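You operate a simulated robot arm through the tools that you are given. There is no shell and no other tool.

You are at the controls of a simulated robot arm. One attempt, no reset.

TASK
Grease the top of the steel block with the red brush.
Fine: the brush on this bench, grease from the grease tin; put the brush back and the lid on. Set down upright: red brush. A coat counts when it lies all over at full strength: go over it till it gets no stronger.

It is judged by the outcome, as a careful person would: the job done as asked, and still so three seconds after it is handed in. It fails if anything else is knocked over, pushed out of place, dropped, spilled or broken. Lids that push on must go on centred and level and be pressed home; caps that screw on are set level and turned clockwise until they are tight.

THE ROBOT
A 6-joint arm with a two-finger gripper, fixed in place. Base frame: the origin is on the floor under the middle of its stand, x ahead of it, y to its left, z up; the work surface is at about z = 0.86. Lengths are in m, angles in degrees, forces in N, time in s.
It reaches about 1.572 m from its shoulder. Its first joint turns from -166.0 to 166.0 degrees. Payload 2.45 kg.
The tool frame sits at the grasp point between the pads (the TCP): z along the fingers, y along the line on which they close. The tips reach 0.02 m beyond it. The gripper opens to 0.14 m; its body begins 0.168 m behind the TCP.
Orientation is that of the tool frame in the base frame, as [roll, pitch, yaw] about the fixed x, y, z axes, in that order (R = Rz(yaw) Ry(pitch) Rx(roll)). With the fingers straight down and closing along the base's y, the tool's x points along the base's -x, its y along +y and its z along -z.

THE INTERFACE
- The arm moves only by the tool drive_tool. Its argument "steps" is a list of rows, each an object (a shift or turn left out is 0, a gripper value left out holds the last) with "translation": the shift along the tool's x, y, z in units of 20 mm (1.0 is 20 mm), a list of three; "angular": the turn, a rotation vector about the tool's x, y, z in units of 6 degrees (1.0 is 6 degrees), a list of three; "fingers": the finger opening in m, from 0 to 0.14. In form: [{"translation": [tx, ty, tz], "angular": [rx, ry, rz], "fingers": fingers}, ...]. A call has 1 to 20 rows; each row shifts and turns the commanded pose from where the row before left it, along the tool's axes as they then stand. A call with a number of a shift or a turn outside -1 to 1 is refused whole. Each row takes 0.2 s and may step no farther than 0.05 m and 8.6 degrees from the row before; otherwise, or with a gripper value out of range, the whole call is refused. Where a pose cannot be reached the arm comes as near as it can. A force on the tool above 40 N (or 10 N above the force at the start of the call, whichever is more), or a blocked arm, ends the call early, and 0.2 s more pass. Each finger travels about 0.045 m/s and halts on what it meets, pressing with about 30 N; the grip force reading is that of the motor and also rises with nothing between the fingers. The clock runs only during rows and for 0.2 s after the last one: add rows that do not move to give the fingers time. The reply holds the time, the measured pose of the TCP, the force on the tool along the base axes, the opening and the grip force, in the units named above and with some noise, with the torque about the TCP (base axes, N m) and any sound that the robot's microphone picked up, and new pictures: "views" is both (left out), scene, wrist or none.
- Cameras (640 x 400 px; columns grow to the right, rows downward): "scene" is fixed at [0.3985, 0.6525, 1.6321]; the picture's right is [-1.00, -0.01, 0.00], its down [-0.01, 0.92, -0.38] and it looks along [0.01, -0.38, -0.92] (base axes); focal length 214 px, centre (320, 200). "wrist" rides on the gripper at [0.078, 0.011, -0.209] in the tool frame; the picture's right is [-0.14, 0.99, 0.00], its down [-0.92, -0.13, -0.37] and it looks along [-0.36, -0.05, 0.93] (tool axes); focal length 280 px, centre (320, 200). There is no depth. A picture from a camera that has moved, and an enlarged one, comes with that camera's place and axes in the base frame and with its lens.
- enlarge(camera, box): a new picture of the part [left, top, right, bottom] of that camera's present view, enlarged. No time passes.
- close_job(): hands the job in; it is judged then, once.

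Nothing tells you positions but the pictures and the camera data. Unless the task says otherwise, let go and move clear before handing in.

The tools are called after "Call:" as name(argument=value, ...) on one line, values as JSON. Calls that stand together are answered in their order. drive_tool: Moves the arm, as the interface text tells. Its arguments: {"type":"object","properties":{"steps":{"type":"array","items":{"type":"object","properties":{"translation":{"type":"array","items":{"type":"number"}},"angular":{"type":"array","items":{"type":"number"}},"fingers":{"type":"number"}}}},"views":{"type":"string","enum":["both","scene","wrist","none"]}},"required":["steps"]} The other tools are called the same way: enlarge (camera, box) takes an enlarged picture of a part of a camera's view; close_job () hands the job in.

At the start:

```text
t: 0.0
tcp_pos: [0.7736, 0.016, 1.158]
orientation: [180.0, 0.0, 180.0]
wrist_force: [-0.1, -0.8, -0.6]
ft_torque: [0.0, -0.01, 0.03]
width: 0.14
grip_force: 0.0
```

scene: 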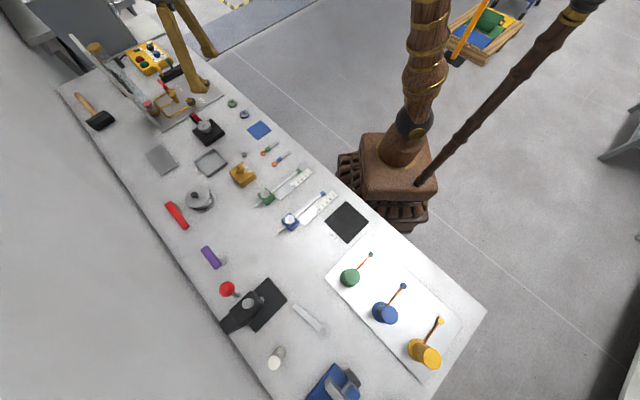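
wrist: 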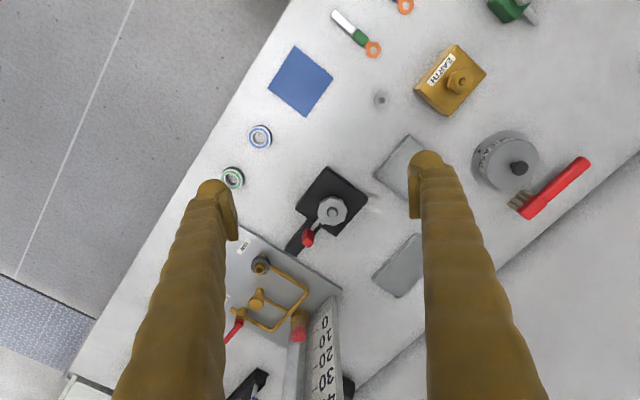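

I see a bench with a red-handled brush lying next to a round grey tin with a knob lid, a few square steel plates/blocks, and other tools. I'll look closer before moving.

Call:
enlarge(camera="wrist", box=[360, 100, 620, 262])

Call:
enlarge(camera="scene", box=[130, 100, 290, 200])

Call:
enlarge(camera="scene", box=[130, 180, 290, 280])

Call:
enlarge(camera="scene", box=[60, 20, 260, 145])

Call:
enlarge(camera="scene", box=[200, 260, 360, 400])

```text
2.46 times, centred on (490, 181) of wrist
camera zoom: at [0.6953, 0.0276, 1.3675], right [0.14, 0.99, 0.0], down [0.92, -0.13, 0.37], along [0.36, -0.05, -0.93], focal length 690 px, centre (-98, 247)
```

zoom: 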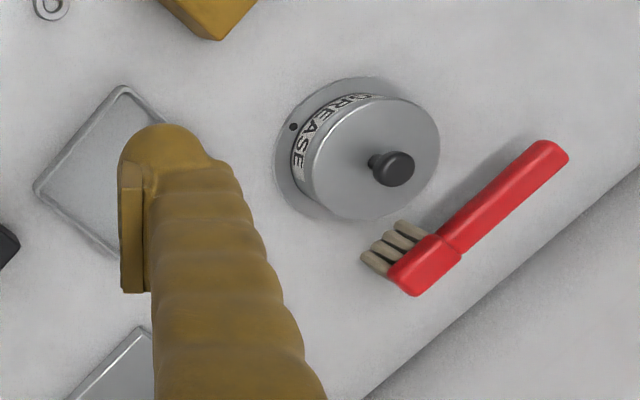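

```text
4.00 times, centred on (210, 150) of scene
camera zoom: at [0.3985, 0.6525, 1.6321], right [-1.0, -0.01, 0.0], down [-0.01, 0.92, -0.38], along [0.01, -0.38, -0.92], focal length 858 px, centre (760, 400)
```

zoom: 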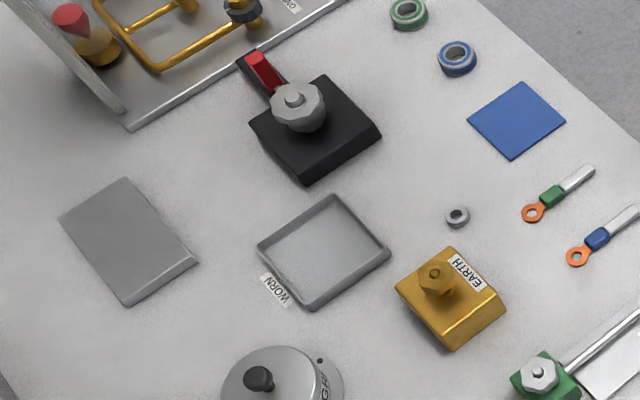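

```text
4.00 times, centred on (210, 230) of scene
camera zoom: at [0.3985, 0.6525, 1.6321], right [-1.0, -0.01, 0.0], down [-0.01, 0.92, -0.38], along [0.01, -0.38, -0.92], focal length 858 px, centre (760, 80)
```

zoom: 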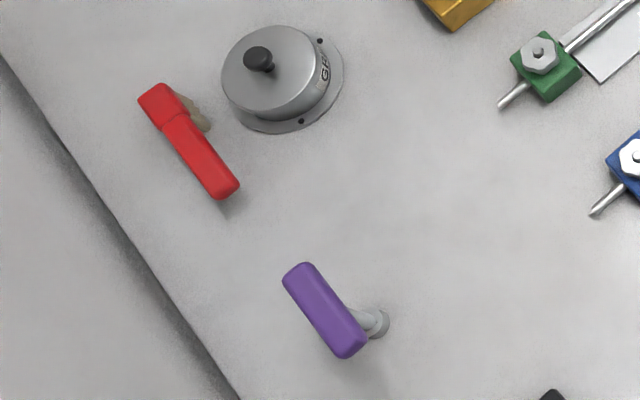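

```text
3.20 times, centred on (160, 82) of scene
camera zoom: at [0.3985, 0.6525, 1.6321], right [-1.0, -0.01, 0.0], down [-0.01, 0.92, -0.38], along [0.01, -0.38, -0.92], focal length 686 px, centre (832, 576)
```

zoom: 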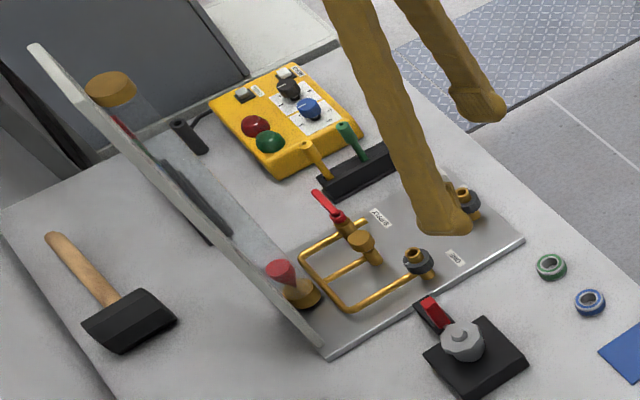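

```text
2.86 times, centred on (280, 330) of scene
camera zoom: at [0.3985, 0.6525, 1.6321], right [-1.0, -0.01, 0.0], down [-0.01, 0.92, -0.38], along [0.01, -0.38, -0.92], focal length 613 px, centre (434, -171)
```

zoom: 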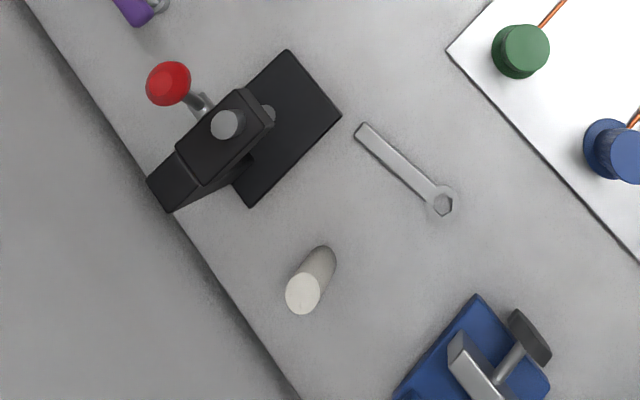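

The red brush seems to sit on its bristles behind the GREASE tin, and there are two candidate steel plates (one tagged WORN). I'll hover over that area for a better look before touching anything.

Call:
drive_tool(steps=[{"translation": [-0.4, 0.9, 0]}, {"translation": [-0.4, 0.9, 0]}, {"translation": [-0.4, 0.9, 0]}, {"translation": [-0.4, 0.9, 0]}, {"translation": [-0.4, 0.9, 0]}, {"translation": [-0.4, 0.9, 0]}, {"translation": [-0.4, 0.9, 0]}, {"translation": [-0.4, 0.9, 0]}, {"translation": [-0.4, 0.9, 0]}, {"translation": [-0.4, 0.9, 0]}, {"translation": [0, 0, 0]}])

```text
t: 2.4
tcp_pos: [0.8532, 0.196, 1.156]
orientation: [-180.0, 0.0, 180.0]
wrist_force: [0.1, 0.7, -0.5]
ft_torque: [0.0, 0.02, 0.02]
width: 0.1401
grip_force: 0.1
camera wrist: at [0.7745, 0.2072, 1.3658], right [0.14, 0.99, 0.0], down [0.92, -0.13, 0.37], along [0.37, -0.05, -0.93], focal length 280 px, centre (320, 200)
```

scene: 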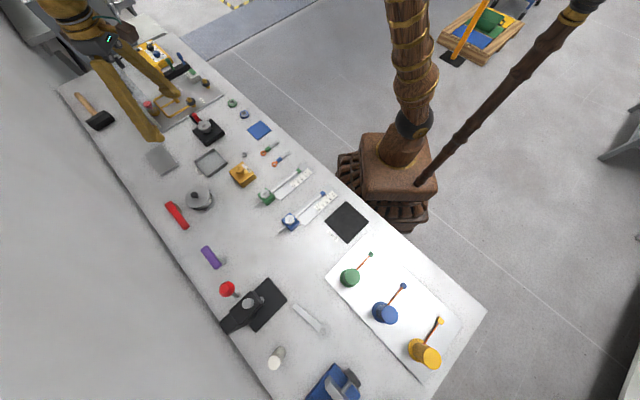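
wrist: 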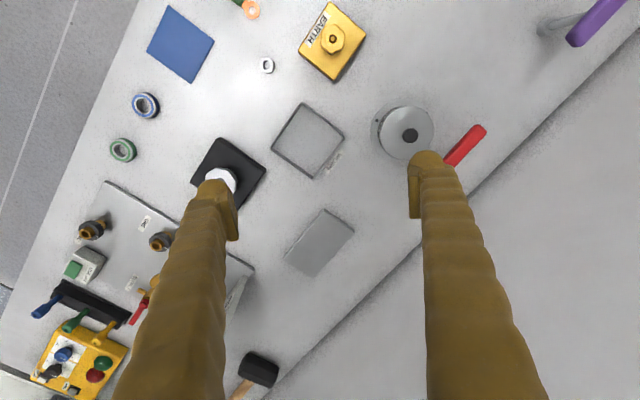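

Call:
enlarge(camera="wrist", box=[250, 80, 410, 180])

Call:
enlarge(camera="wrist", box=[240, 190, 400, 290])

Call:
enlarge(camera="wrist", box=[350, 80, 510, 180])

```text
4.00 times, centred on (330, 130) of wrist
camera zoom: at [0.7745, 0.2072, 1.3658], right [0.14, 0.99, 0.0], down [0.92, -0.13, 0.37], along [0.37, -0.05, -0.93], focal length 1122 px, centre (280, 480)
```

zoom: 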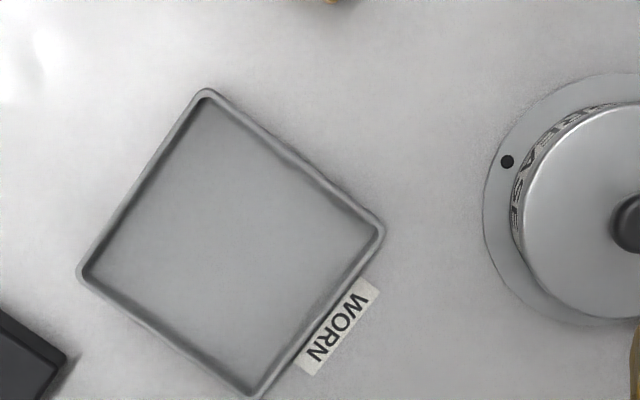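

```text
4.00 times, centred on (320, 240) of wrist
camera zoom: at [0.7745, 0.2072, 1.3658], right [0.14, 0.99, 0.0], down [0.92, -0.13, 0.37], along [0.37, -0.05, -0.93], focal length 1122 px, centre (320, 40)
```

zoom: 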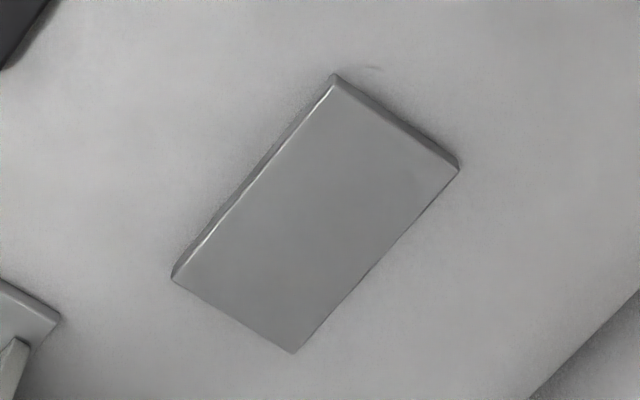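

```text
4.00 times, centred on (430, 130) of wrist
camera zoom: at [0.7745, 0.2072, 1.3658], right [0.14, 0.99, 0.0], down [0.92, -0.13, 0.37], along [0.37, -0.05, -0.93], focal length 1122 px, centre (-120, 480)
```

zoom: 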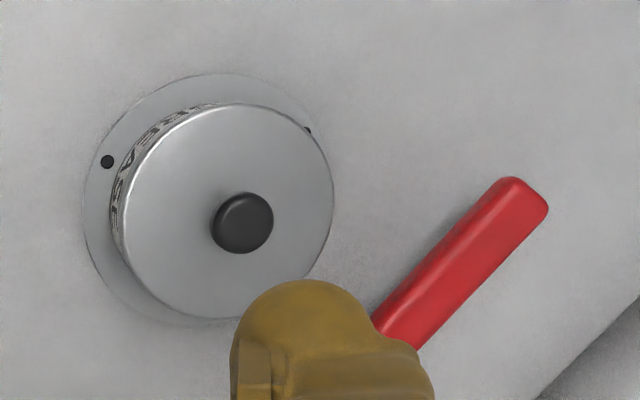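

The tray tagged WORN is just a parts tray; the plain grey slab at about (1.07, 0.16) is the steel block, the grease tin (flanged to the bench) at about (0.86, 0.34), and the red brush beside it. Next I go closer with the gripper turned to the brush handle.

Call:
drive_tool(steps=[{"translation": [0, 0.975, 0.44]}, {"translation": [0, 0.975, 0.44]}, {"translation": [0, 0.975, 0.44]}, {"translation": [0, 0.975, 0.44]}, {"translation": [0, 0.975, 0.44]}, {"translation": [0, 0.975, 0.44]}, {"translation": [0, 0.975, 0.44]}, {"translation": [0, 0.975, 0.44]}, {"translation": [0, 0.975, 0.44]}, {"translation": [0, 0.975, 0.44]}, {"translation": [0, 0.975, 0.44]}, {"translation": [0, 0.975, 0.44]}, {"angular": [0, 0, 0.9375]}, {"angular": [0, 0, 0.9375]}, {"angular": [0, 0, 0.9375]}, {"angular": [0, 0, 0.9375]}, {"angular": [0, 0, 0.9375]}, {"angular": [0, 0, 0.9375]}, {"angular": [0, 0, 0.9375]}, {"angular": [0, 0, 0.9375]}])

```text
t: 6.6
tcp_pos: [0.854, 0.4316, 1.0527]
orientation: [-179.9, 0.1, 134.9]
wrist_force: [-0.1, 0.0, 0.4]
ft_torque: [0.0, -0.02, -0.04]
width: 0.1399
grip_force: 0.1
camera wrist: at [0.8053, 0.4941, 1.2612], right [0.8, 0.6, 0.0], down [0.56, -0.74, 0.37], along [0.22, -0.29, -0.93], focal length 280 px, centre (320, 200)
```

scene: 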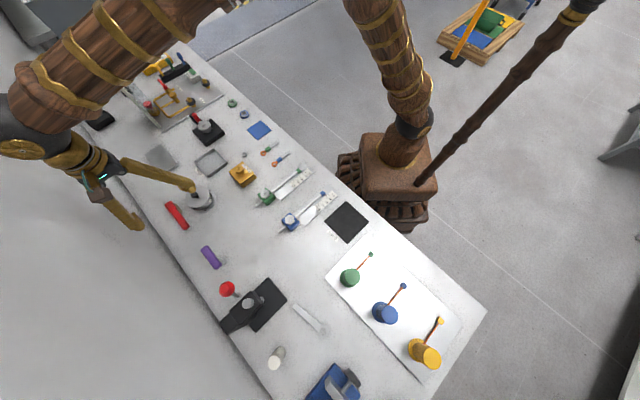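
wrist: 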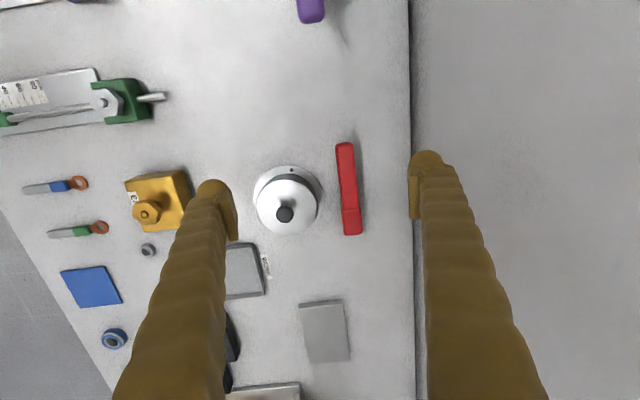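

Call:
enlarge(camera="wrist", box=[230, 130, 390, 250])

Call:
enlarge(camera="wrist", box=[310, 130, 390, 250])

Call:
enlarge(camera="wrist", box=[280, 280, 380, 380])

```text
3.33 times, centred on (310, 190) of wrist
camera zoom: at [0.8053, 0.4941, 1.2612], right [0.8, 0.6, 0.0], down [0.56, -0.74, 0.37], along [0.22, -0.29, -0.93], focal length 935 px, centre (353, 233)
```

zoom: 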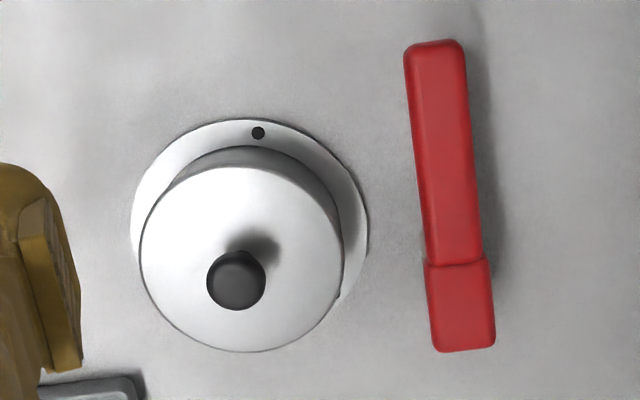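

```text
3.33 times, centred on (350, 190) of wrist
camera zoom: at [0.8053, 0.4941, 1.2612], right [0.8, 0.6, 0.0], down [0.56, -0.74, 0.37], along [0.22, -0.29, -0.93], focal length 935 px, centre (220, 233)
```

zoom: 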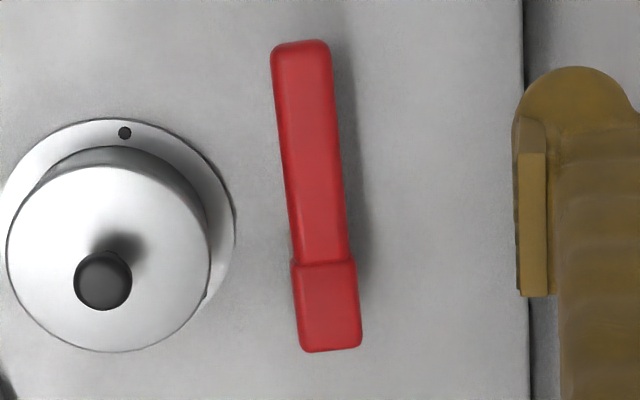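

```text
4.00 times, centred on (330, 330) of wrist
camera zoom: at [0.8053, 0.4941, 1.2612], right [0.8, 0.6, 0.0], down [0.56, -0.74, 0.37], along [0.22, -0.29, -0.93], focal length 1122 px, centre (280, -320)
```

zoom: 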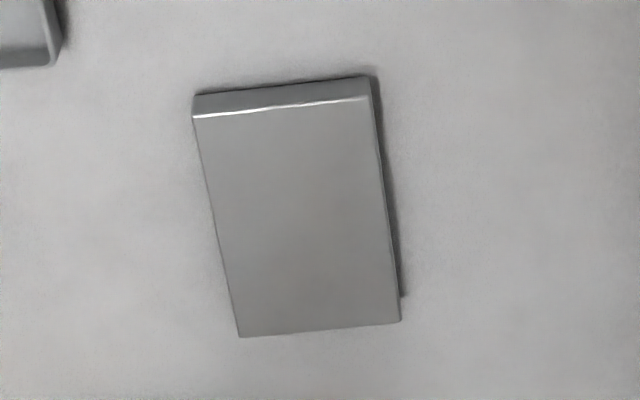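

The slab's top is at z≈0.873 with corners around (0.99,0.185), (1.046,0.239), (1.14,0.141), (1.087,0.087); the lid knob is at about (0.862, 0.340), top z≈0.915; the brush handle runs from (0.869,0.462) to the head at (0.964,0.365), bristles down. I now move over the knob and narrow the fingers.

Call:
drive_tool(steps=[{"translation": [-0.698, -0.589, 0.9], "fingers": 0.05}, {"translation": [-0.698, -0.589, 0.9]}, {"translation": [-0.698, -0.589, 0.9]}, {"translation": [-0.698, -0.589, 0.9]}, {"translation": [-0.698, -0.589, 0.9]}, {}, {}])

```text
t: 8.2
tcp_pos: [0.8626, 0.338, 0.9612]
orientation: [180.0, 0.0, 135.0]
wrist_force: [0.5, 0.0, 0.0]
ft_torque: [0.0, 0.02, -0.02]
width: 0.0498
grip_force: 0.0
camera wrist: at [0.8147, 0.4012, 1.1704], right [0.8, 0.6, 0.0], down [0.56, -0.74, 0.37], along [0.22, -0.29, -0.93], focal length 280 px, centre (320, 200)
```

scene: 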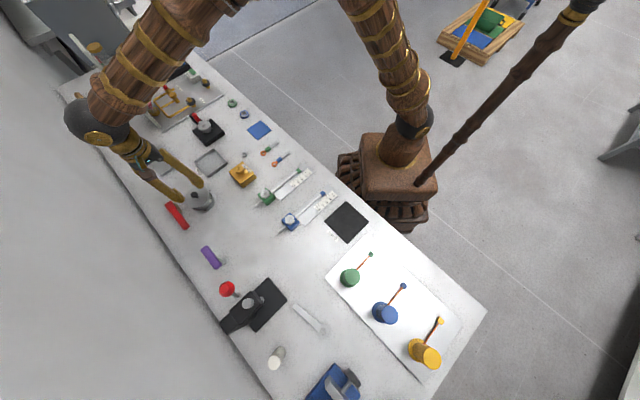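
wrist: 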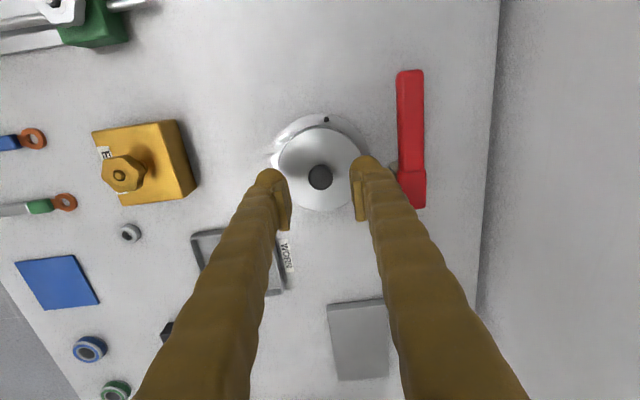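

Call:
enlarge(camera="wrist", box=[240, 100, 440, 225])

```text
3.20 times, centred on (340, 162) of wrist
camera zoom: at [0.8147, 0.4012, 1.1704], right [0.8, 0.6, 0.0], down [0.56, -0.74, 0.37], along [0.22, -0.29, -0.93], focal length 897 px, centre (256, 320)
```

zoom: 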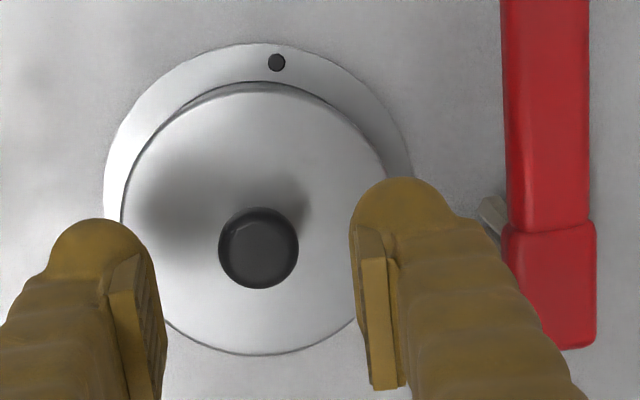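

The knob sits centred between the fingers at (0.862, 0.340). I descend so the pads straddle it just above the lid, then close.

Call:
drive_tool(steps=[{"translation": [0, 0, 0.7]}, {"translation": [0, 0, 0.7]}, {"translation": [0, 0, 0.5]}, {"translation": [0, 0, 0.2]}, {}])

```text
t: 9.4
tcp_pos: [0.8628, 0.3392, 0.9197]
orientation: [-179.9, 0.1, 135.0]
wrist_force: [-0.3, 0.4, -0.2]
ft_torque: [-0.01, 0.0, -0.01]
width: 0.05
grip_force: 0.1
camera wrist: at [0.8146, 0.4027, 1.1292], right [0.8, 0.6, 0.0], down [0.56, -0.74, 0.37], along [0.22, -0.29, -0.93], focal length 280 px, centre (320, 200)
```

scene: 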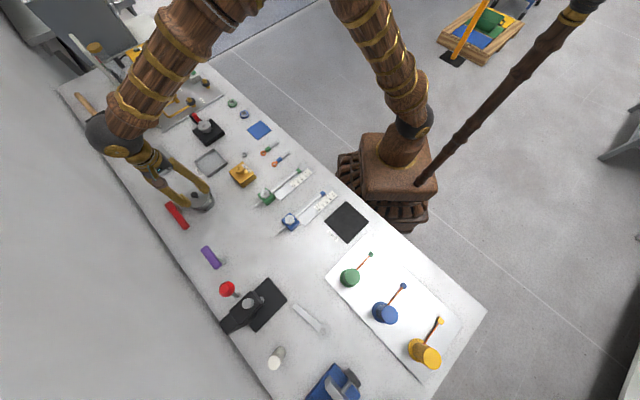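
wrist: 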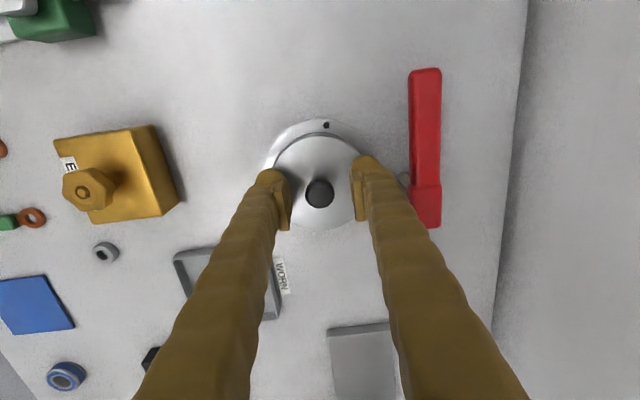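

Call:
enlarge(camera="wrist", box=[240, 110, 400, 240])

Call:
enlarge(camera="scene", box=[150, 150, 250, 230])

```text
3.08 times, centred on (320, 175) of wrist
camera zoom: at [0.8146, 0.4027, 1.1292], right [0.8, 0.6, 0.0], down [0.56, -0.74, 0.37], along [0.22, -0.29, -0.93], focal length 863 px, centre (320, 277)
```

zoom: 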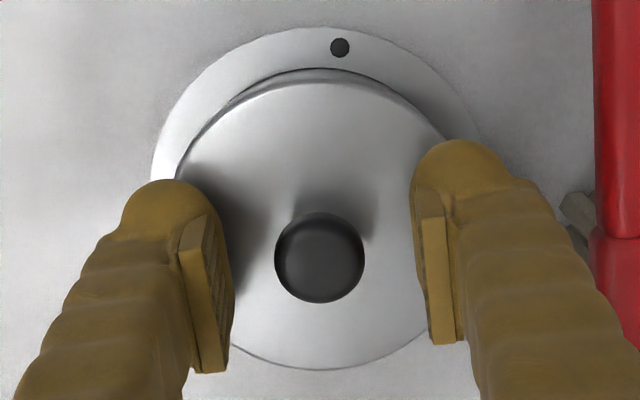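

```text
5.00 times, centred on (200, 190) of scene
camera zoom: at [0.3985, 0.6525, 1.6321], right [-1.0, -0.01, 0.0], down [-0.01, 0.92, -0.38], along [0.01, -0.38, -0.92], focal length 1072 px, centre (920, 250)
```

zoom: 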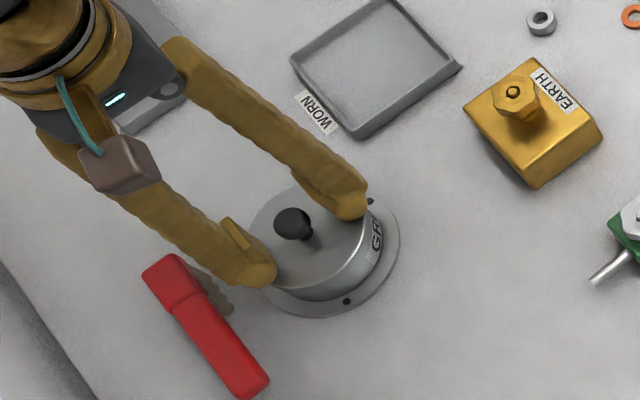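

The pads straddle the knob evenly. Closing on it.

Call:
drive_tool(steps=[{"fingers": 0.0}, {}, {}, {}, {}], views="wrist")

```text
t: 10.6
tcp_pos: [0.8617, 0.3403, 0.9197]
orientation: [179.9, 0.0, 135.0]
wrist_force: [-1.8, -1.6, -1.6]
ft_torque: [-0.02, 0.01, 0.04]
width: 0.022
grip_force: 30.0
camera wrist: at [0.8146, 0.4026, 1.1292], right [0.8, 0.6, 0.0], down [0.56, -0.74, 0.37], along [0.22, -0.29, -0.93], focal length 280 px, centre (320, 200)
```

wrist: 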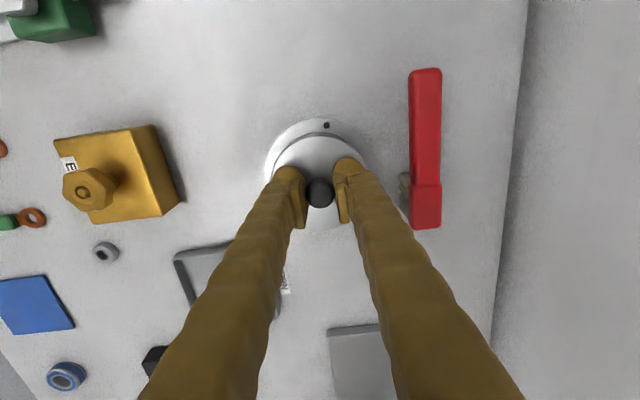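

The knob is held at 22 mm. I pull the lid straight up.

Call:
drive_tool(steps=[{"translation": [0, 0, -0.15]}, {"translation": [0, 0, -0.15]}, {"translation": [0, 0, -0.2]}, {"translation": [0, 0, -0.25]}, {"translation": [0, 0, -0.25]}, {}])

```text
t: 12.0
tcp_pos: [0.8623, 0.3397, 0.94]
orientation: [179.9, -0.1, 135.0]
wrist_force: [0.6, -0.1, 0.2]
ft_torque: [0.02, -0.03, 0.04]
width: 0.0217
grip_force: 29.9
heard: snap
camera wrist: at [0.8139, 0.4022, 1.1497], right [0.8, 0.6, 0.0], down [0.56, -0.74, 0.37], along [0.22, -0.29, -0.93], focal length 280 px, centre (320, 200)
```

scene: 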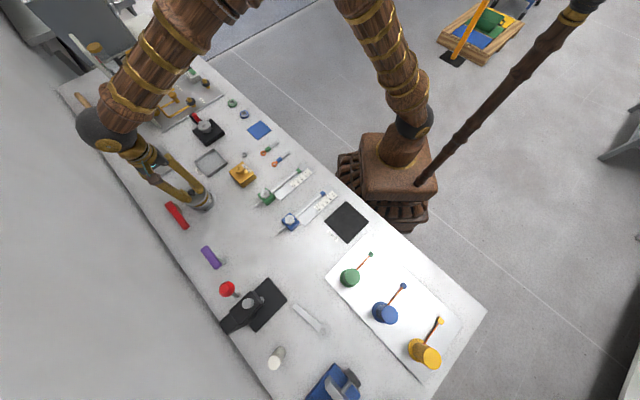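
wrist: 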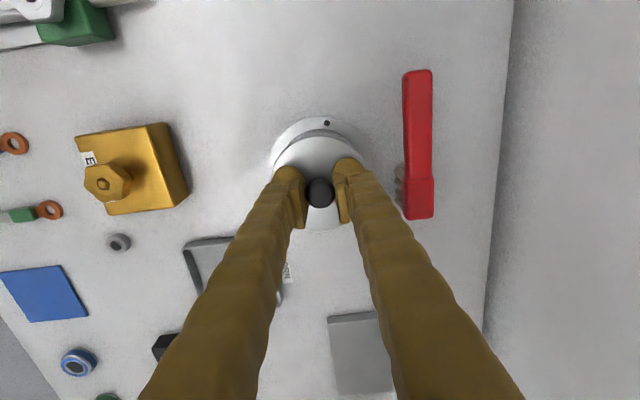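

A snap – the lid is free. I lift it clear and carry it to the empty bench area near (0.75, 0.44).

Call:
drive_tool(steps=[{"translation": [0, 0, -0.8]}, {"translation": [0, 0, -0.8]}, {"translation": [0, 0, -0.8]}, {"translation": [0.94, -0.05, 0]}, {"translation": [0.94, -0.05, 0]}, {"translation": [0.94, -0.05, 0]}, {"translation": [0.94, -0.05, 0]}, {"translation": [0.94, -0.05, 0]}, {"translation": [0.94, -0.05, 0]}, {"translation": [0.94, -0.05, 0]}, {"translation": [0.94, -0.05, 0]}, {}])

```text
t: 14.6
tcp_pos: [0.7496, 0.4412, 0.9889]
orientation: [-179.9, 0.0, 135.0]
wrist_force: [0.0, -0.2, -0.4]
ft_torque: [-0.01, -0.01, -0.02]
width: 0.0217
grip_force: 30.4
camera wrist: at [0.7021, 0.5046, 1.1985], right [0.8, 0.6, 0.0], down [0.56, -0.74, 0.37], along [0.22, -0.29, -0.93], focal length 280 px, centre (320, 200)
```

scene: 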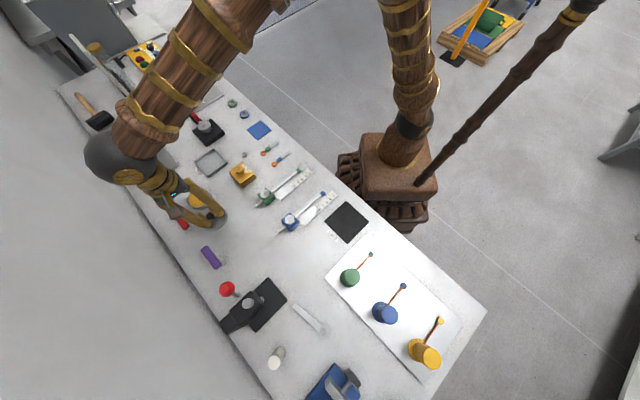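
wrist: 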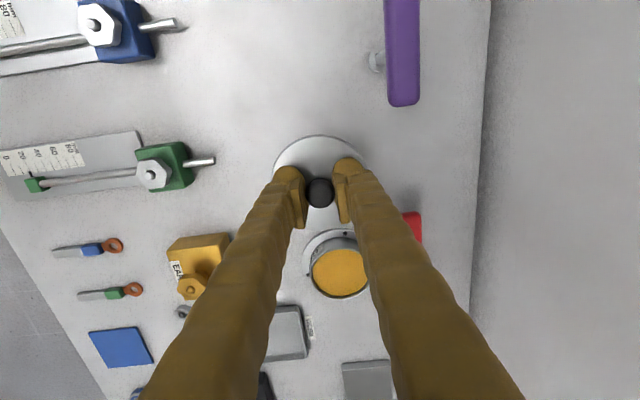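

Call:
enlarge(camera="wrist", box=[260, 120, 420, 310])

Call:
enlarge(camera="scene", box=[150, 160, 260, 250])

```text
2.11 times, centred on (340, 215) of wrist
camera zoom: at [0.7021, 0.5046, 1.1985], right [0.8, 0.6, 0.0], down [0.56, -0.74, 0.37], along [0.22, -0.29, -0.93], focal length 590 px, centre (278, 168)
```

zoom: 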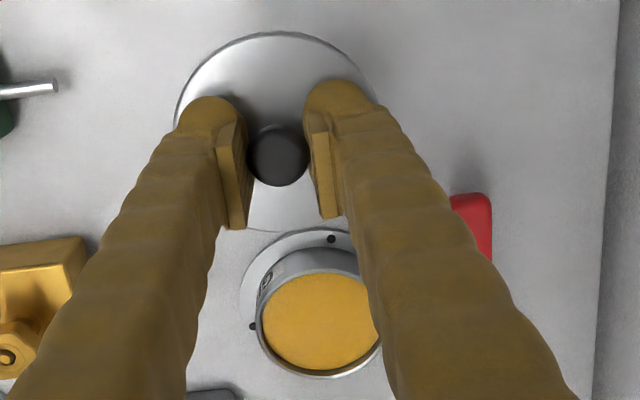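

```text
4.44 times, centred on (205, 205) of scene
camera zoom: at [0.3985, 0.6525, 1.6321], right [-1.0, -0.01, 0.0], down [-0.01, 0.92, -0.38], along [0.01, -0.38, -0.92], focal length 953 px, centre (831, 178)
```

zoom: 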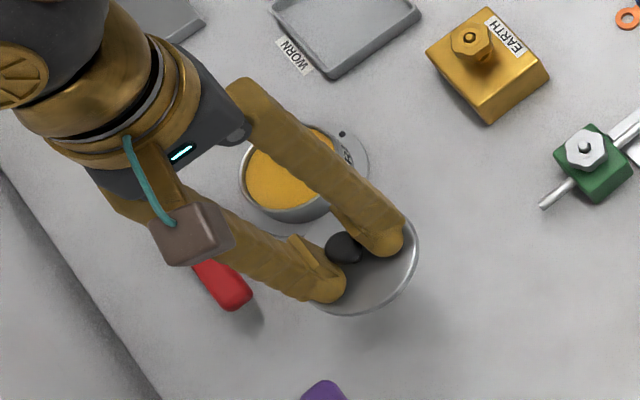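

The grease is yellow and nearly level with the rim; the lid is over clear bench. I lower it towards the surface.

Call:
drive_tool(steps=[{"translation": [0, 0, 0.9]}, {"translation": [0, 0, 0.9]}, {"translation": [0, 0, 0.9]}, {"translation": [0, 0, 0.6]}, {"translation": [0, 0, 0.2]}, {}], views="both")

```text
t: 16.0
tcp_pos: [0.75, 0.4399, 0.9178]
orientation: [-180.0, 0.0, 134.9]
wrist_force: [-0.3, -0.2, -2.1]
ft_torque: [0.0, 0.02, 0.01]
width: 0.0217
grip_force: 30.1
camera wrist: at [0.7029, 0.5021, 1.1281], right [0.8, 0.6, 0.0], down [0.56, -0.74, 0.37], along [0.22, -0.29, -0.93], focal length 280 px, centre (320, 200)
```

scene: 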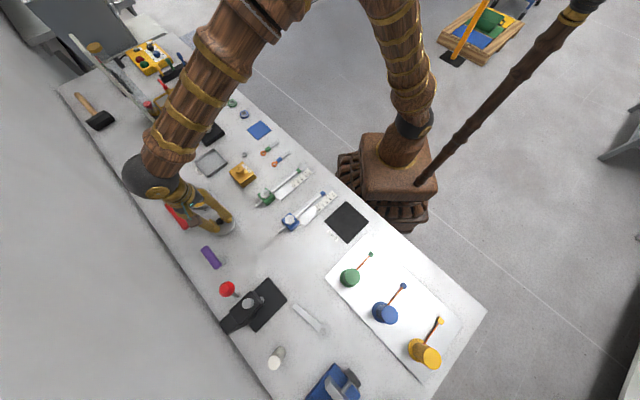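
wrist: 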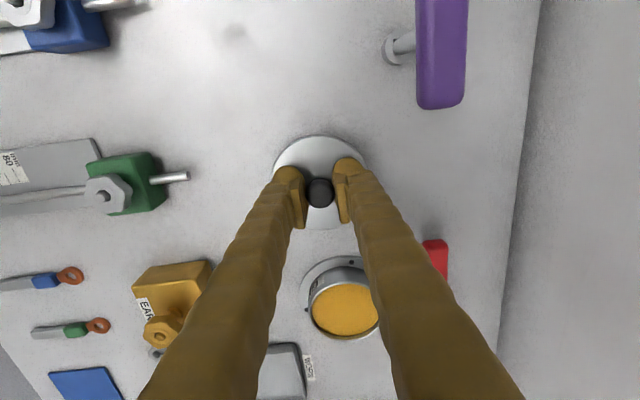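

Call:
drive_tool(steps=[{"translation": [0, 0, 0.1]}, {"translation": [0, 0, 0.1]}, {"translation": [0, 0, 0.1]}, {"translation": [0, 0, 0.1]}, {}], views="none")

Call:
drive_tool(steps=[{"translation": [0, 0, 0.1]}, {"translation": [0, 0, 0.1]}, {}], views="wrist")

```text
t: 17.2
tcp_pos: [0.7496, 0.439, 0.9104]
orientation: [-180.0, -0.1, 135.1]
wrist_force: [0.2, -0.1, -0.6]
ft_torque: [0.01, -0.06, -0.05]
width: 0.0217
grip_force: 29.9
```

```text
t: 18.0
tcp_pos: [0.7479, 0.4396, 0.9061]
orientation: [-180.0, 0.0, 135.1]
wrist_force: [-0.5, -0.2, -0.6]
ft_torque: [0.02, 0.01, 0.02]
width: 0.0217
grip_force: 29.6
camera wrist: at [0.7003, 0.5032, 1.1156], right [0.8, 0.6, 0.0], down [0.56, -0.74, 0.37], along [0.22, -0.29, -0.93], focal length 280 px, centre (320, 200)
```

wrist: 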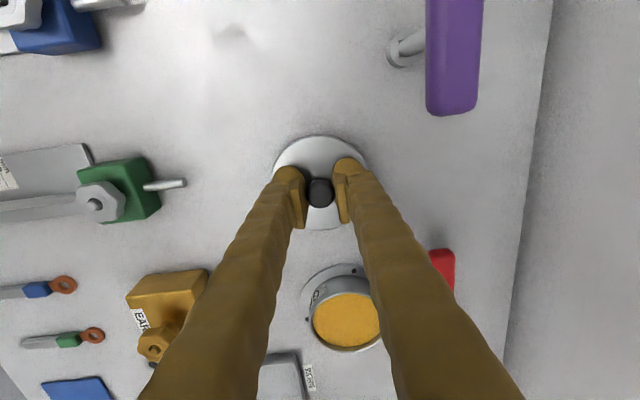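

Call:
drive_tool(steps=[{"translation": [0, 0, 0.1]}, {"translation": [0, 0, 0.1]}, {}], views="none")

Call:
drive_tool(steps=[{"translation": [0, 0, 0.1]}, {"translation": [0, 0, 0.1]}, {}], views="none")

```text
t: 18.8
tcp_pos: [0.7488, 0.44, 0.9019]
orientation: [-180.0, 0.0, 135.0]
wrist_force: [-0.2, -0.2, -0.2]
ft_torque: [-0.02, 0.01, -0.02]
width: 0.0217
grip_force: 30.2
```

```text
t: 19.6
tcp_pos: [0.7487, 0.4415, 0.8975]
orientation: [-179.9, 0.0, 134.9]
wrist_force: [-1.7, 0.3, 0.4]
ft_torque: [0.03, 0.0, -0.07]
width: 0.0217
grip_force: 30.3
```

Call:
drive_tool(steps=[{"translation": [0, 0, 0.05]}, {"translation": [0, 0, 0.05]}, {}], views="none")

Call:
drive_tool(steps=[{"translation": [0, 0, 0.05]}, {"translation": [0, 0, 0.05]}, {}], views="both")

```text
t: 20.4
tcp_pos: [0.7487, 0.4411, 0.8967]
orientation: [-180.0, 0.1, 135.0]
wrist_force: [-0.1, 0.4, -1.1]
ft_torque: [0.01, -0.02, 0.03]
width: 0.0218
grip_force: 29.9
```

```text
t: 21.2
tcp_pos: [0.7491, 0.4395, 0.8944]
orientation: [180.0, 0.0, 135.1]
wrist_force: [-0.1, -0.6, -0.1]
ft_torque: [0.02, 0.03, 0.0]
width: 0.0219
grip_force: 29.1
camera wrist: at [0.7013, 0.5028, 1.1036], right [0.8, 0.6, 0.0], down [0.56, -0.74, 0.37], along [0.22, -0.29, -0.93], focal length 280 px, centre (320, 200)
```

scene: 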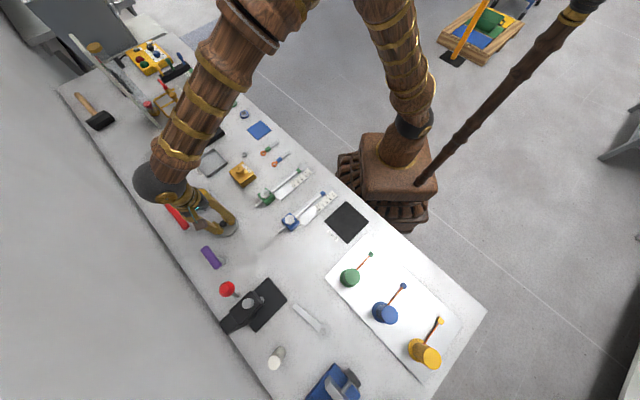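
wrist: 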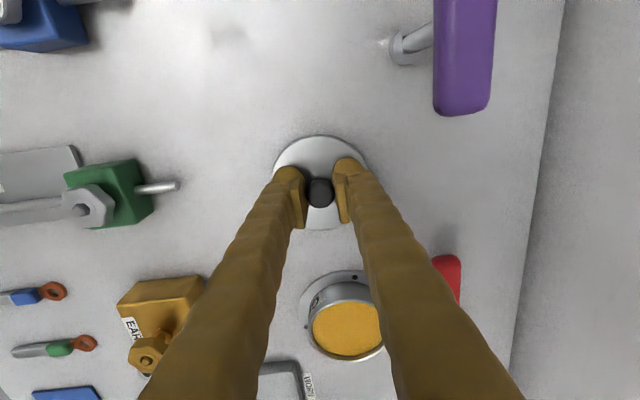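

Call:
enlarge(camera="scene", box=[190, 190, 270, 250])

Call:
enlarge(camera="wrist", box=[250, 120, 400, 250])

```text
6.67 times, centred on (230, 220) of scene
camera zoom: at [0.3985, 0.6525, 1.6321], right [-1.0, -0.01, 0.0], down [-0.01, 0.92, -0.38], along [0.01, -0.38, -0.92], focal length 1430 px, centre (920, 67)
```

zoom: 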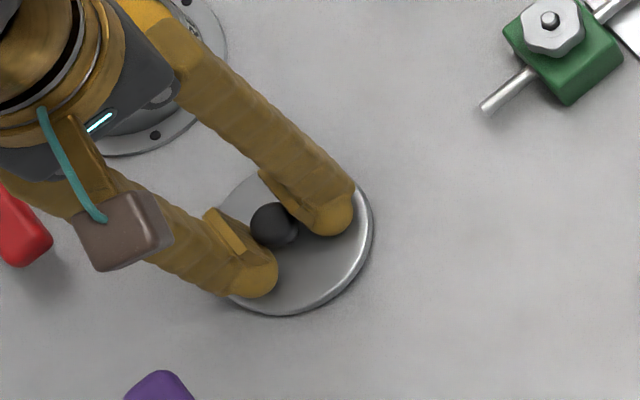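

```text
3.08 times, centred on (325, 185) of wrist
camera zoom: at [0.7013, 0.5028, 1.1036], right [0.8, 0.6, 0.0], down [0.56, -0.74, 0.37], along [0.22, -0.29, -0.93], focal length 863 px, centre (305, 246)
```

zoom: 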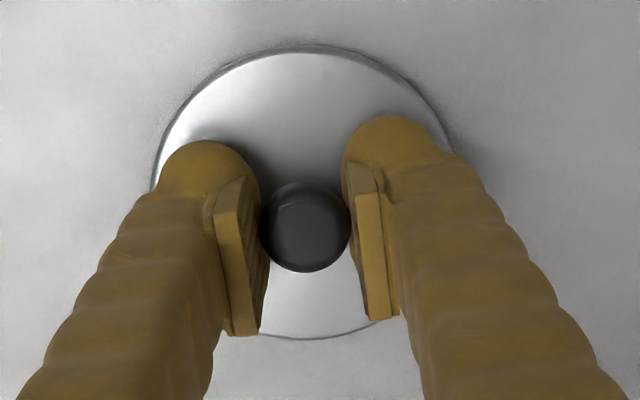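

Call:
drive_tool(steps=[{"translation": [0, 0, 0.05]}, {}], views="none")

Call:
drive_tool(steps=[{"translation": [0, 0, 0.05]}, {}], views="none")

Call:
drive_tool(steps=[{"translation": [0, 0, 0.05]}, {}], views="none")

```text
t: 21.8
tcp_pos: [0.7483, 0.4405, 0.8923]
orientation: [-180.0, 0.1, 134.9]
wrist_force: [0.9, 0.1, -0.6]
ft_torque: [0.0, 0.01, 0.0]
width: 0.0218
grip_force: 30.0
```

```text
t: 22.4
tcp_pos: [0.7492, 0.4411, 0.8932]
orientation: [180.0, 0.0, 135.0]
wrist_force: [0.2, 0.1, 0.2]
ft_torque: [-0.01, 0.0, 0.0]
width: 0.0217
grip_force: 29.9
```

```text
t: 23.0
tcp_pos: [0.7498, 0.4403, 0.89]
orientation: [-180.0, -0.1, 135.0]
wrist_force: [0.3, 0.3, -1.2]
ft_torque: [0.0, 0.0, 0.0]
width: 0.0216
grip_force: 29.7
```

Call:
drive_tool(steps=[{"translation": [0, 0, 0.05]}, {}], views="none")

Call:
drive_tool(steps=[{"translation": [0, 0, 0.05]}, {}], views="wrist")

```text
t: 23.6
tcp_pos: [0.7499, 0.4397, 0.8903]
orientation: [-180.0, 0.1, 135.0]
wrist_force: [0.7, 0.1, -0.1]
ft_torque: [0.0, -0.02, 0.0]
width: 0.0219
grip_force: 30.4
```

```text
t: 24.2
tcp_pos: [0.7497, 0.4402, 0.8897]
orientation: [-179.9, 0.0, 134.9]
wrist_force: [0.5, 0.5, -0.8]
ft_torque: [0.0, 0.01, -0.01]
width: 0.0216
grip_force: 30.4
camera wrist: at [0.7014, 0.5025, 1.0986], right [0.8, 0.6, 0.0], down [0.56, -0.74, 0.37], along [0.22, -0.29, -0.93], focal length 280 px, centre (320, 200)
```

wrist: 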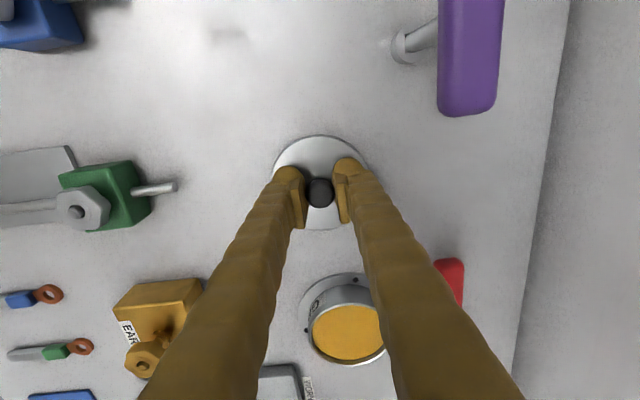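

Call:
drive_tool(steps=[{"translation": [0, 0, 0.05]}, {}, {}], views="none")

Call:
drive_tool(steps=[{"translation": [0, 0, 0.05]}, {}, {}], views="none")

Call:
enlarge(camera="scene", box=[190, 190, 270, 250])

```text
t: 25.0
tcp_pos: [0.7504, 0.4405, 0.8893]
orientation: [179.9, 0.0, 135.0]
wrist_force: [0.0, -3.8, 12.3]
ft_torque: [-0.01, -0.01, 0.01]
width: 0.0218
grip_force: 30.4
```

```text
t: 25.8
tcp_pos: [0.7498, 0.4403, 0.8881]
orientation: [180.0, 0.0, 135.0]
wrist_force: [-3.7, -1.7, 22.7]
ft_torque: [0.01, 0.03, -0.01]
width: 0.0219
grip_force: 29.8
```

```text
6.67 times, centred on (230, 220) of scene
camera zoom: at [0.3985, 0.6525, 1.6321], right [-1.0, -0.01, 0.0], down [-0.01, 0.92, -0.38], along [0.01, -0.38, -0.92], focal length 1430 px, centre (920, 67)
```

zoom: 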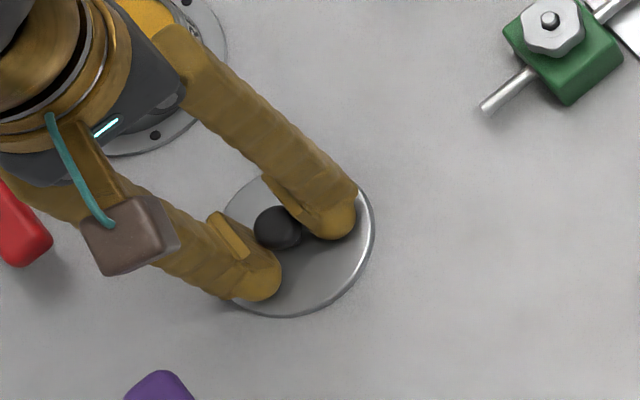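

The lid has touched down on the bench. I relieve the pressure, then open to release.

Call:
drive_tool(steps=[{"translation": [0, 0, -0.08]}, {}, {"fingers": 0.05}, {}, {}, {}], views="none")

Call:
drive_tool(steps=[{"translation": [0, 0, -0.6]}, {"translation": [0, 0, -0.9]}, {"translation": [0, 0, -0.9]}, {"translation": [0, 0, -0.9]}, {"translation": [0, 0, -0.9]}, {}])

```text
t: 27.2
tcp_pos: [0.7507, 0.4406, 0.8882]
orientation: [-179.9, -0.1, 135.0]
wrist_force: [-0.2, 0.2, -1.2]
ft_torque: [-0.02, 0.01, 0.01]
width: 0.0497
grip_force: 0.1
```

```text
t: 28.6
tcp_pos: [0.7497, 0.4413, 0.9732]
orientation: [179.9, 0.0, 135.1]
wrist_force: [0.4, -0.3, 1.0]
ft_torque: [-0.02, -0.02, -0.01]
width: 0.0501
grip_force: 0.2
camera wrist: at [0.7011, 0.503, 1.1829], right [0.8, 0.6, 0.0], down [0.56, -0.74, 0.37], along [0.22, -0.29, -0.93], focal length 280 px, centre (320, 200)
```

scene: 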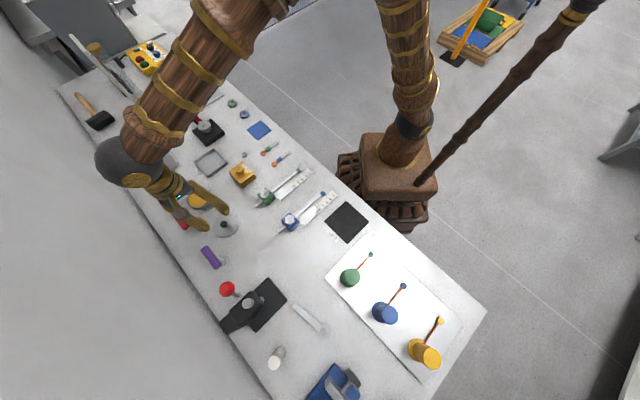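
wrist: 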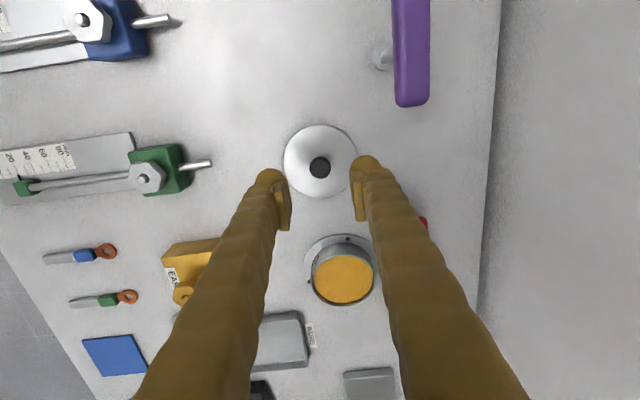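

The lid is parked. Now I go above the brush handle, keeping the fingers at 50 mm, to check alignment.

Call:
drive_tool(steps=[{"translation": [-0.907, 0.825, -0.2]}, {"translation": [-0.907, 0.825, -0.2]}, {"translation": [-0.907, 0.825, -0.2]}, {"translation": [-0.907, 0.825, -0.2]}, {"translation": [-0.907, 0.825, -0.2]}, {"translation": [-0.907, 0.825, -0.2]}, {}])

```text
t: 30.2
tcp_pos: [0.8977, 0.4337, 0.998]
orientation: [-180.0, 0.1, 135.1]
wrist_force: [0.3, -0.6, 0.1]
ft_torque: [-0.02, -0.04, 0.04]
width: 0.05
grip_force: 0.0
camera wrist: at [0.8495, 0.4969, 1.2066], right [0.8, 0.6, 0.0], down [0.56, -0.74, 0.37], along [0.22, -0.29, -0.93], focal length 280 px, centre (320, 200)
```

scene: 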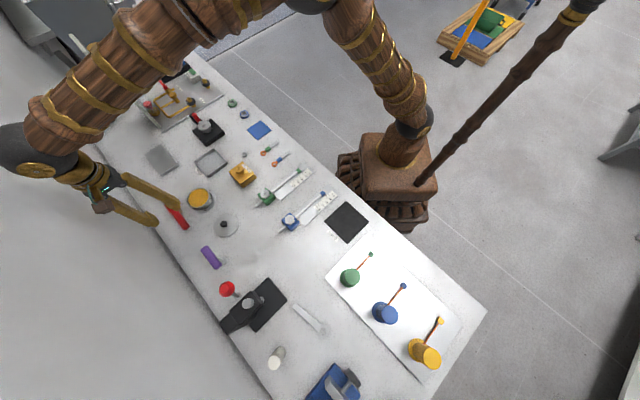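
wrist: 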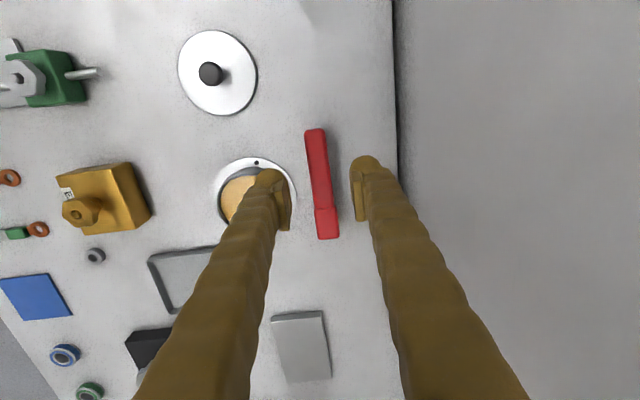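

Call:
enlarge(camera="wrist", box=[240, 110, 400, 250])

Call:
enlarge(camera="scene", box=[150, 180, 230, 240])

```text
2.86 times, centred on (320, 180) of wrist
camera zoom: at [0.8495, 0.4969, 1.2066], right [0.8, 0.6, 0.0], down [0.56, -0.74, 0.37], along [0.22, -0.29, -0.93], focal length 801 px, centre (320, 257)
```

zoom: 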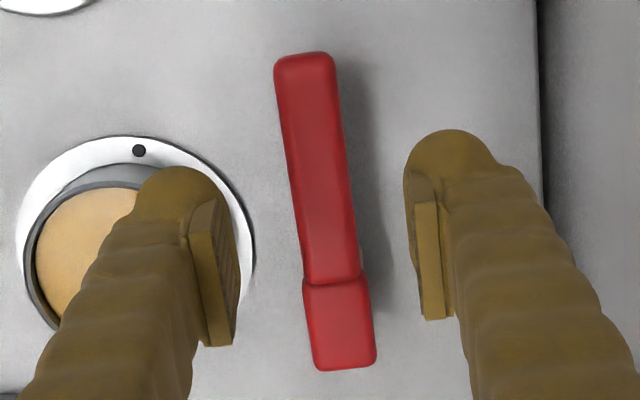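

```text
6.67 times, centred on (190, 210) of scene
camera zoom: at [0.3985, 0.6525, 1.6321], right [-1.0, -0.01, 0.0], down [-0.01, 0.92, -0.38], along [0.01, -0.38, -0.92], focal length 1430 px, centre (1187, 133)
```

zoom: 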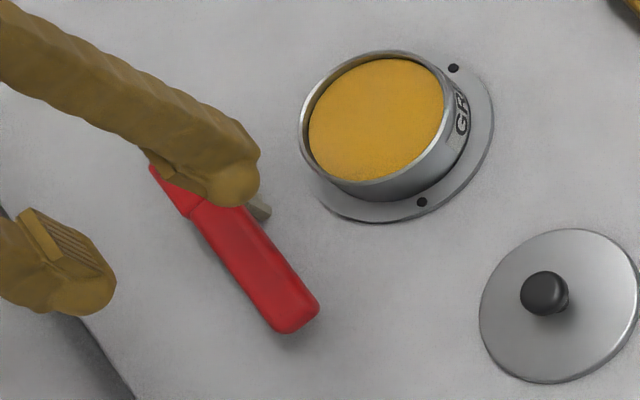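

The handle is centred under the gripper and aligned with it. I narrow the fingers to 40 mm and descend towards it, staying clear of the tin.

Call:
drive_tool(steps=[{"translation": [0.25, 0, 0], "fingers": 0.04}, {"translation": [0, 0, 0.9]}, {"translation": [0, 0, 0.9]}, {"translation": [0, 0, 0.9]}, {"translation": [0, 0, 0.9]}, {}])

Call:
enlarge(camera="wrist", box=[240, 110, 400, 250])

Call:
enlarge(camera="scene", box=[150, 180, 230, 240])

```text
t: 31.6
tcp_pos: [0.8936, 0.4383, 0.9261]
orientation: [-179.9, 0.0, 135.0]
wrist_force: [-0.2, -0.1, 0.0]
ft_torque: [0.02, 0.0, -0.02]
width: 0.0398
grip_force: 0.1
camera wrist: at [0.8447, 0.5006, 1.1355], right [0.8, 0.6, 0.0], down [0.56, -0.74, 0.37], along [0.22, -0.29, -0.93], focal length 280 px, centre (320, 200)
```

scene: 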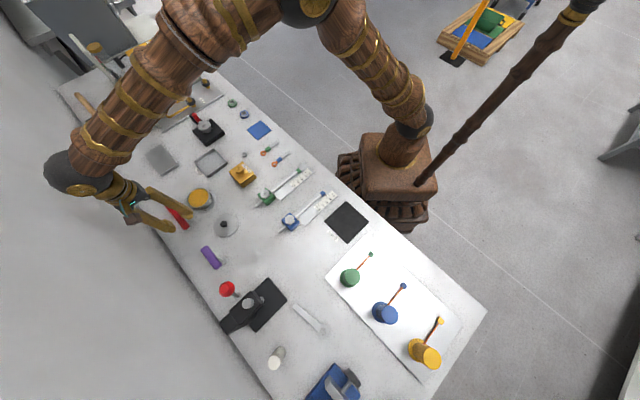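
wrist: 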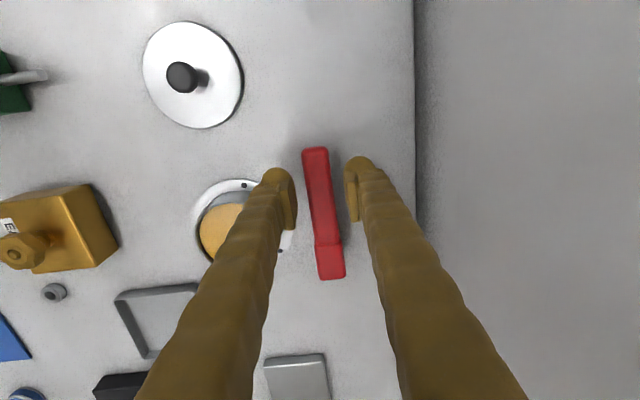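

```text
2.86 times, centred on (320, 180) of wrist
camera zoom: at [0.8447, 0.5006, 1.1355], right [0.8, 0.6, 0.0], down [0.56, -0.74, 0.37], along [0.22, -0.29, -0.93], focal length 801 px, centre (320, 257)
```

zoom: 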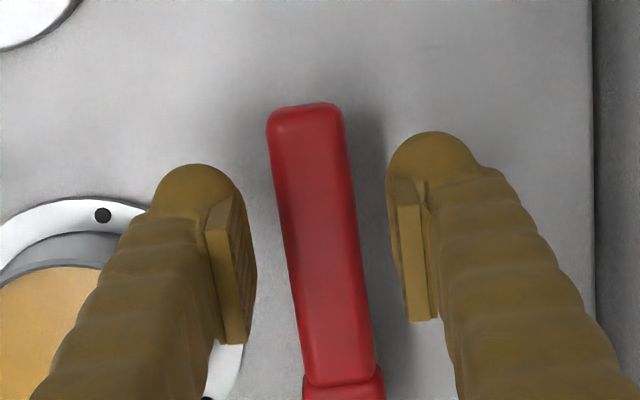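

```text
6.67 times, centred on (190, 210) of scene
camera zoom: at [0.3985, 0.6525, 1.6321], right [-1.0, -0.01, 0.0], down [-0.01, 0.92, -0.38], along [0.01, -0.38, -0.92], focal length 1430 px, centre (1187, 133)
```

zoom: 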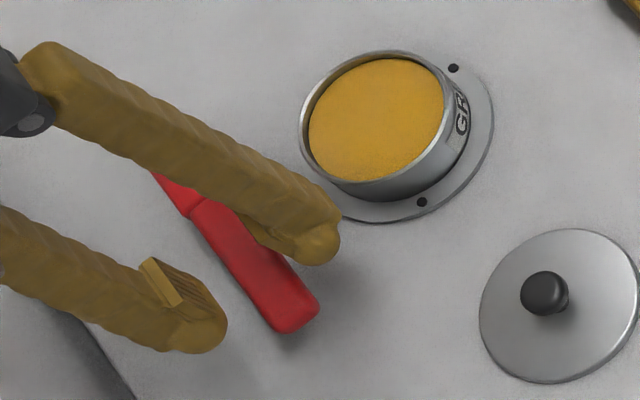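

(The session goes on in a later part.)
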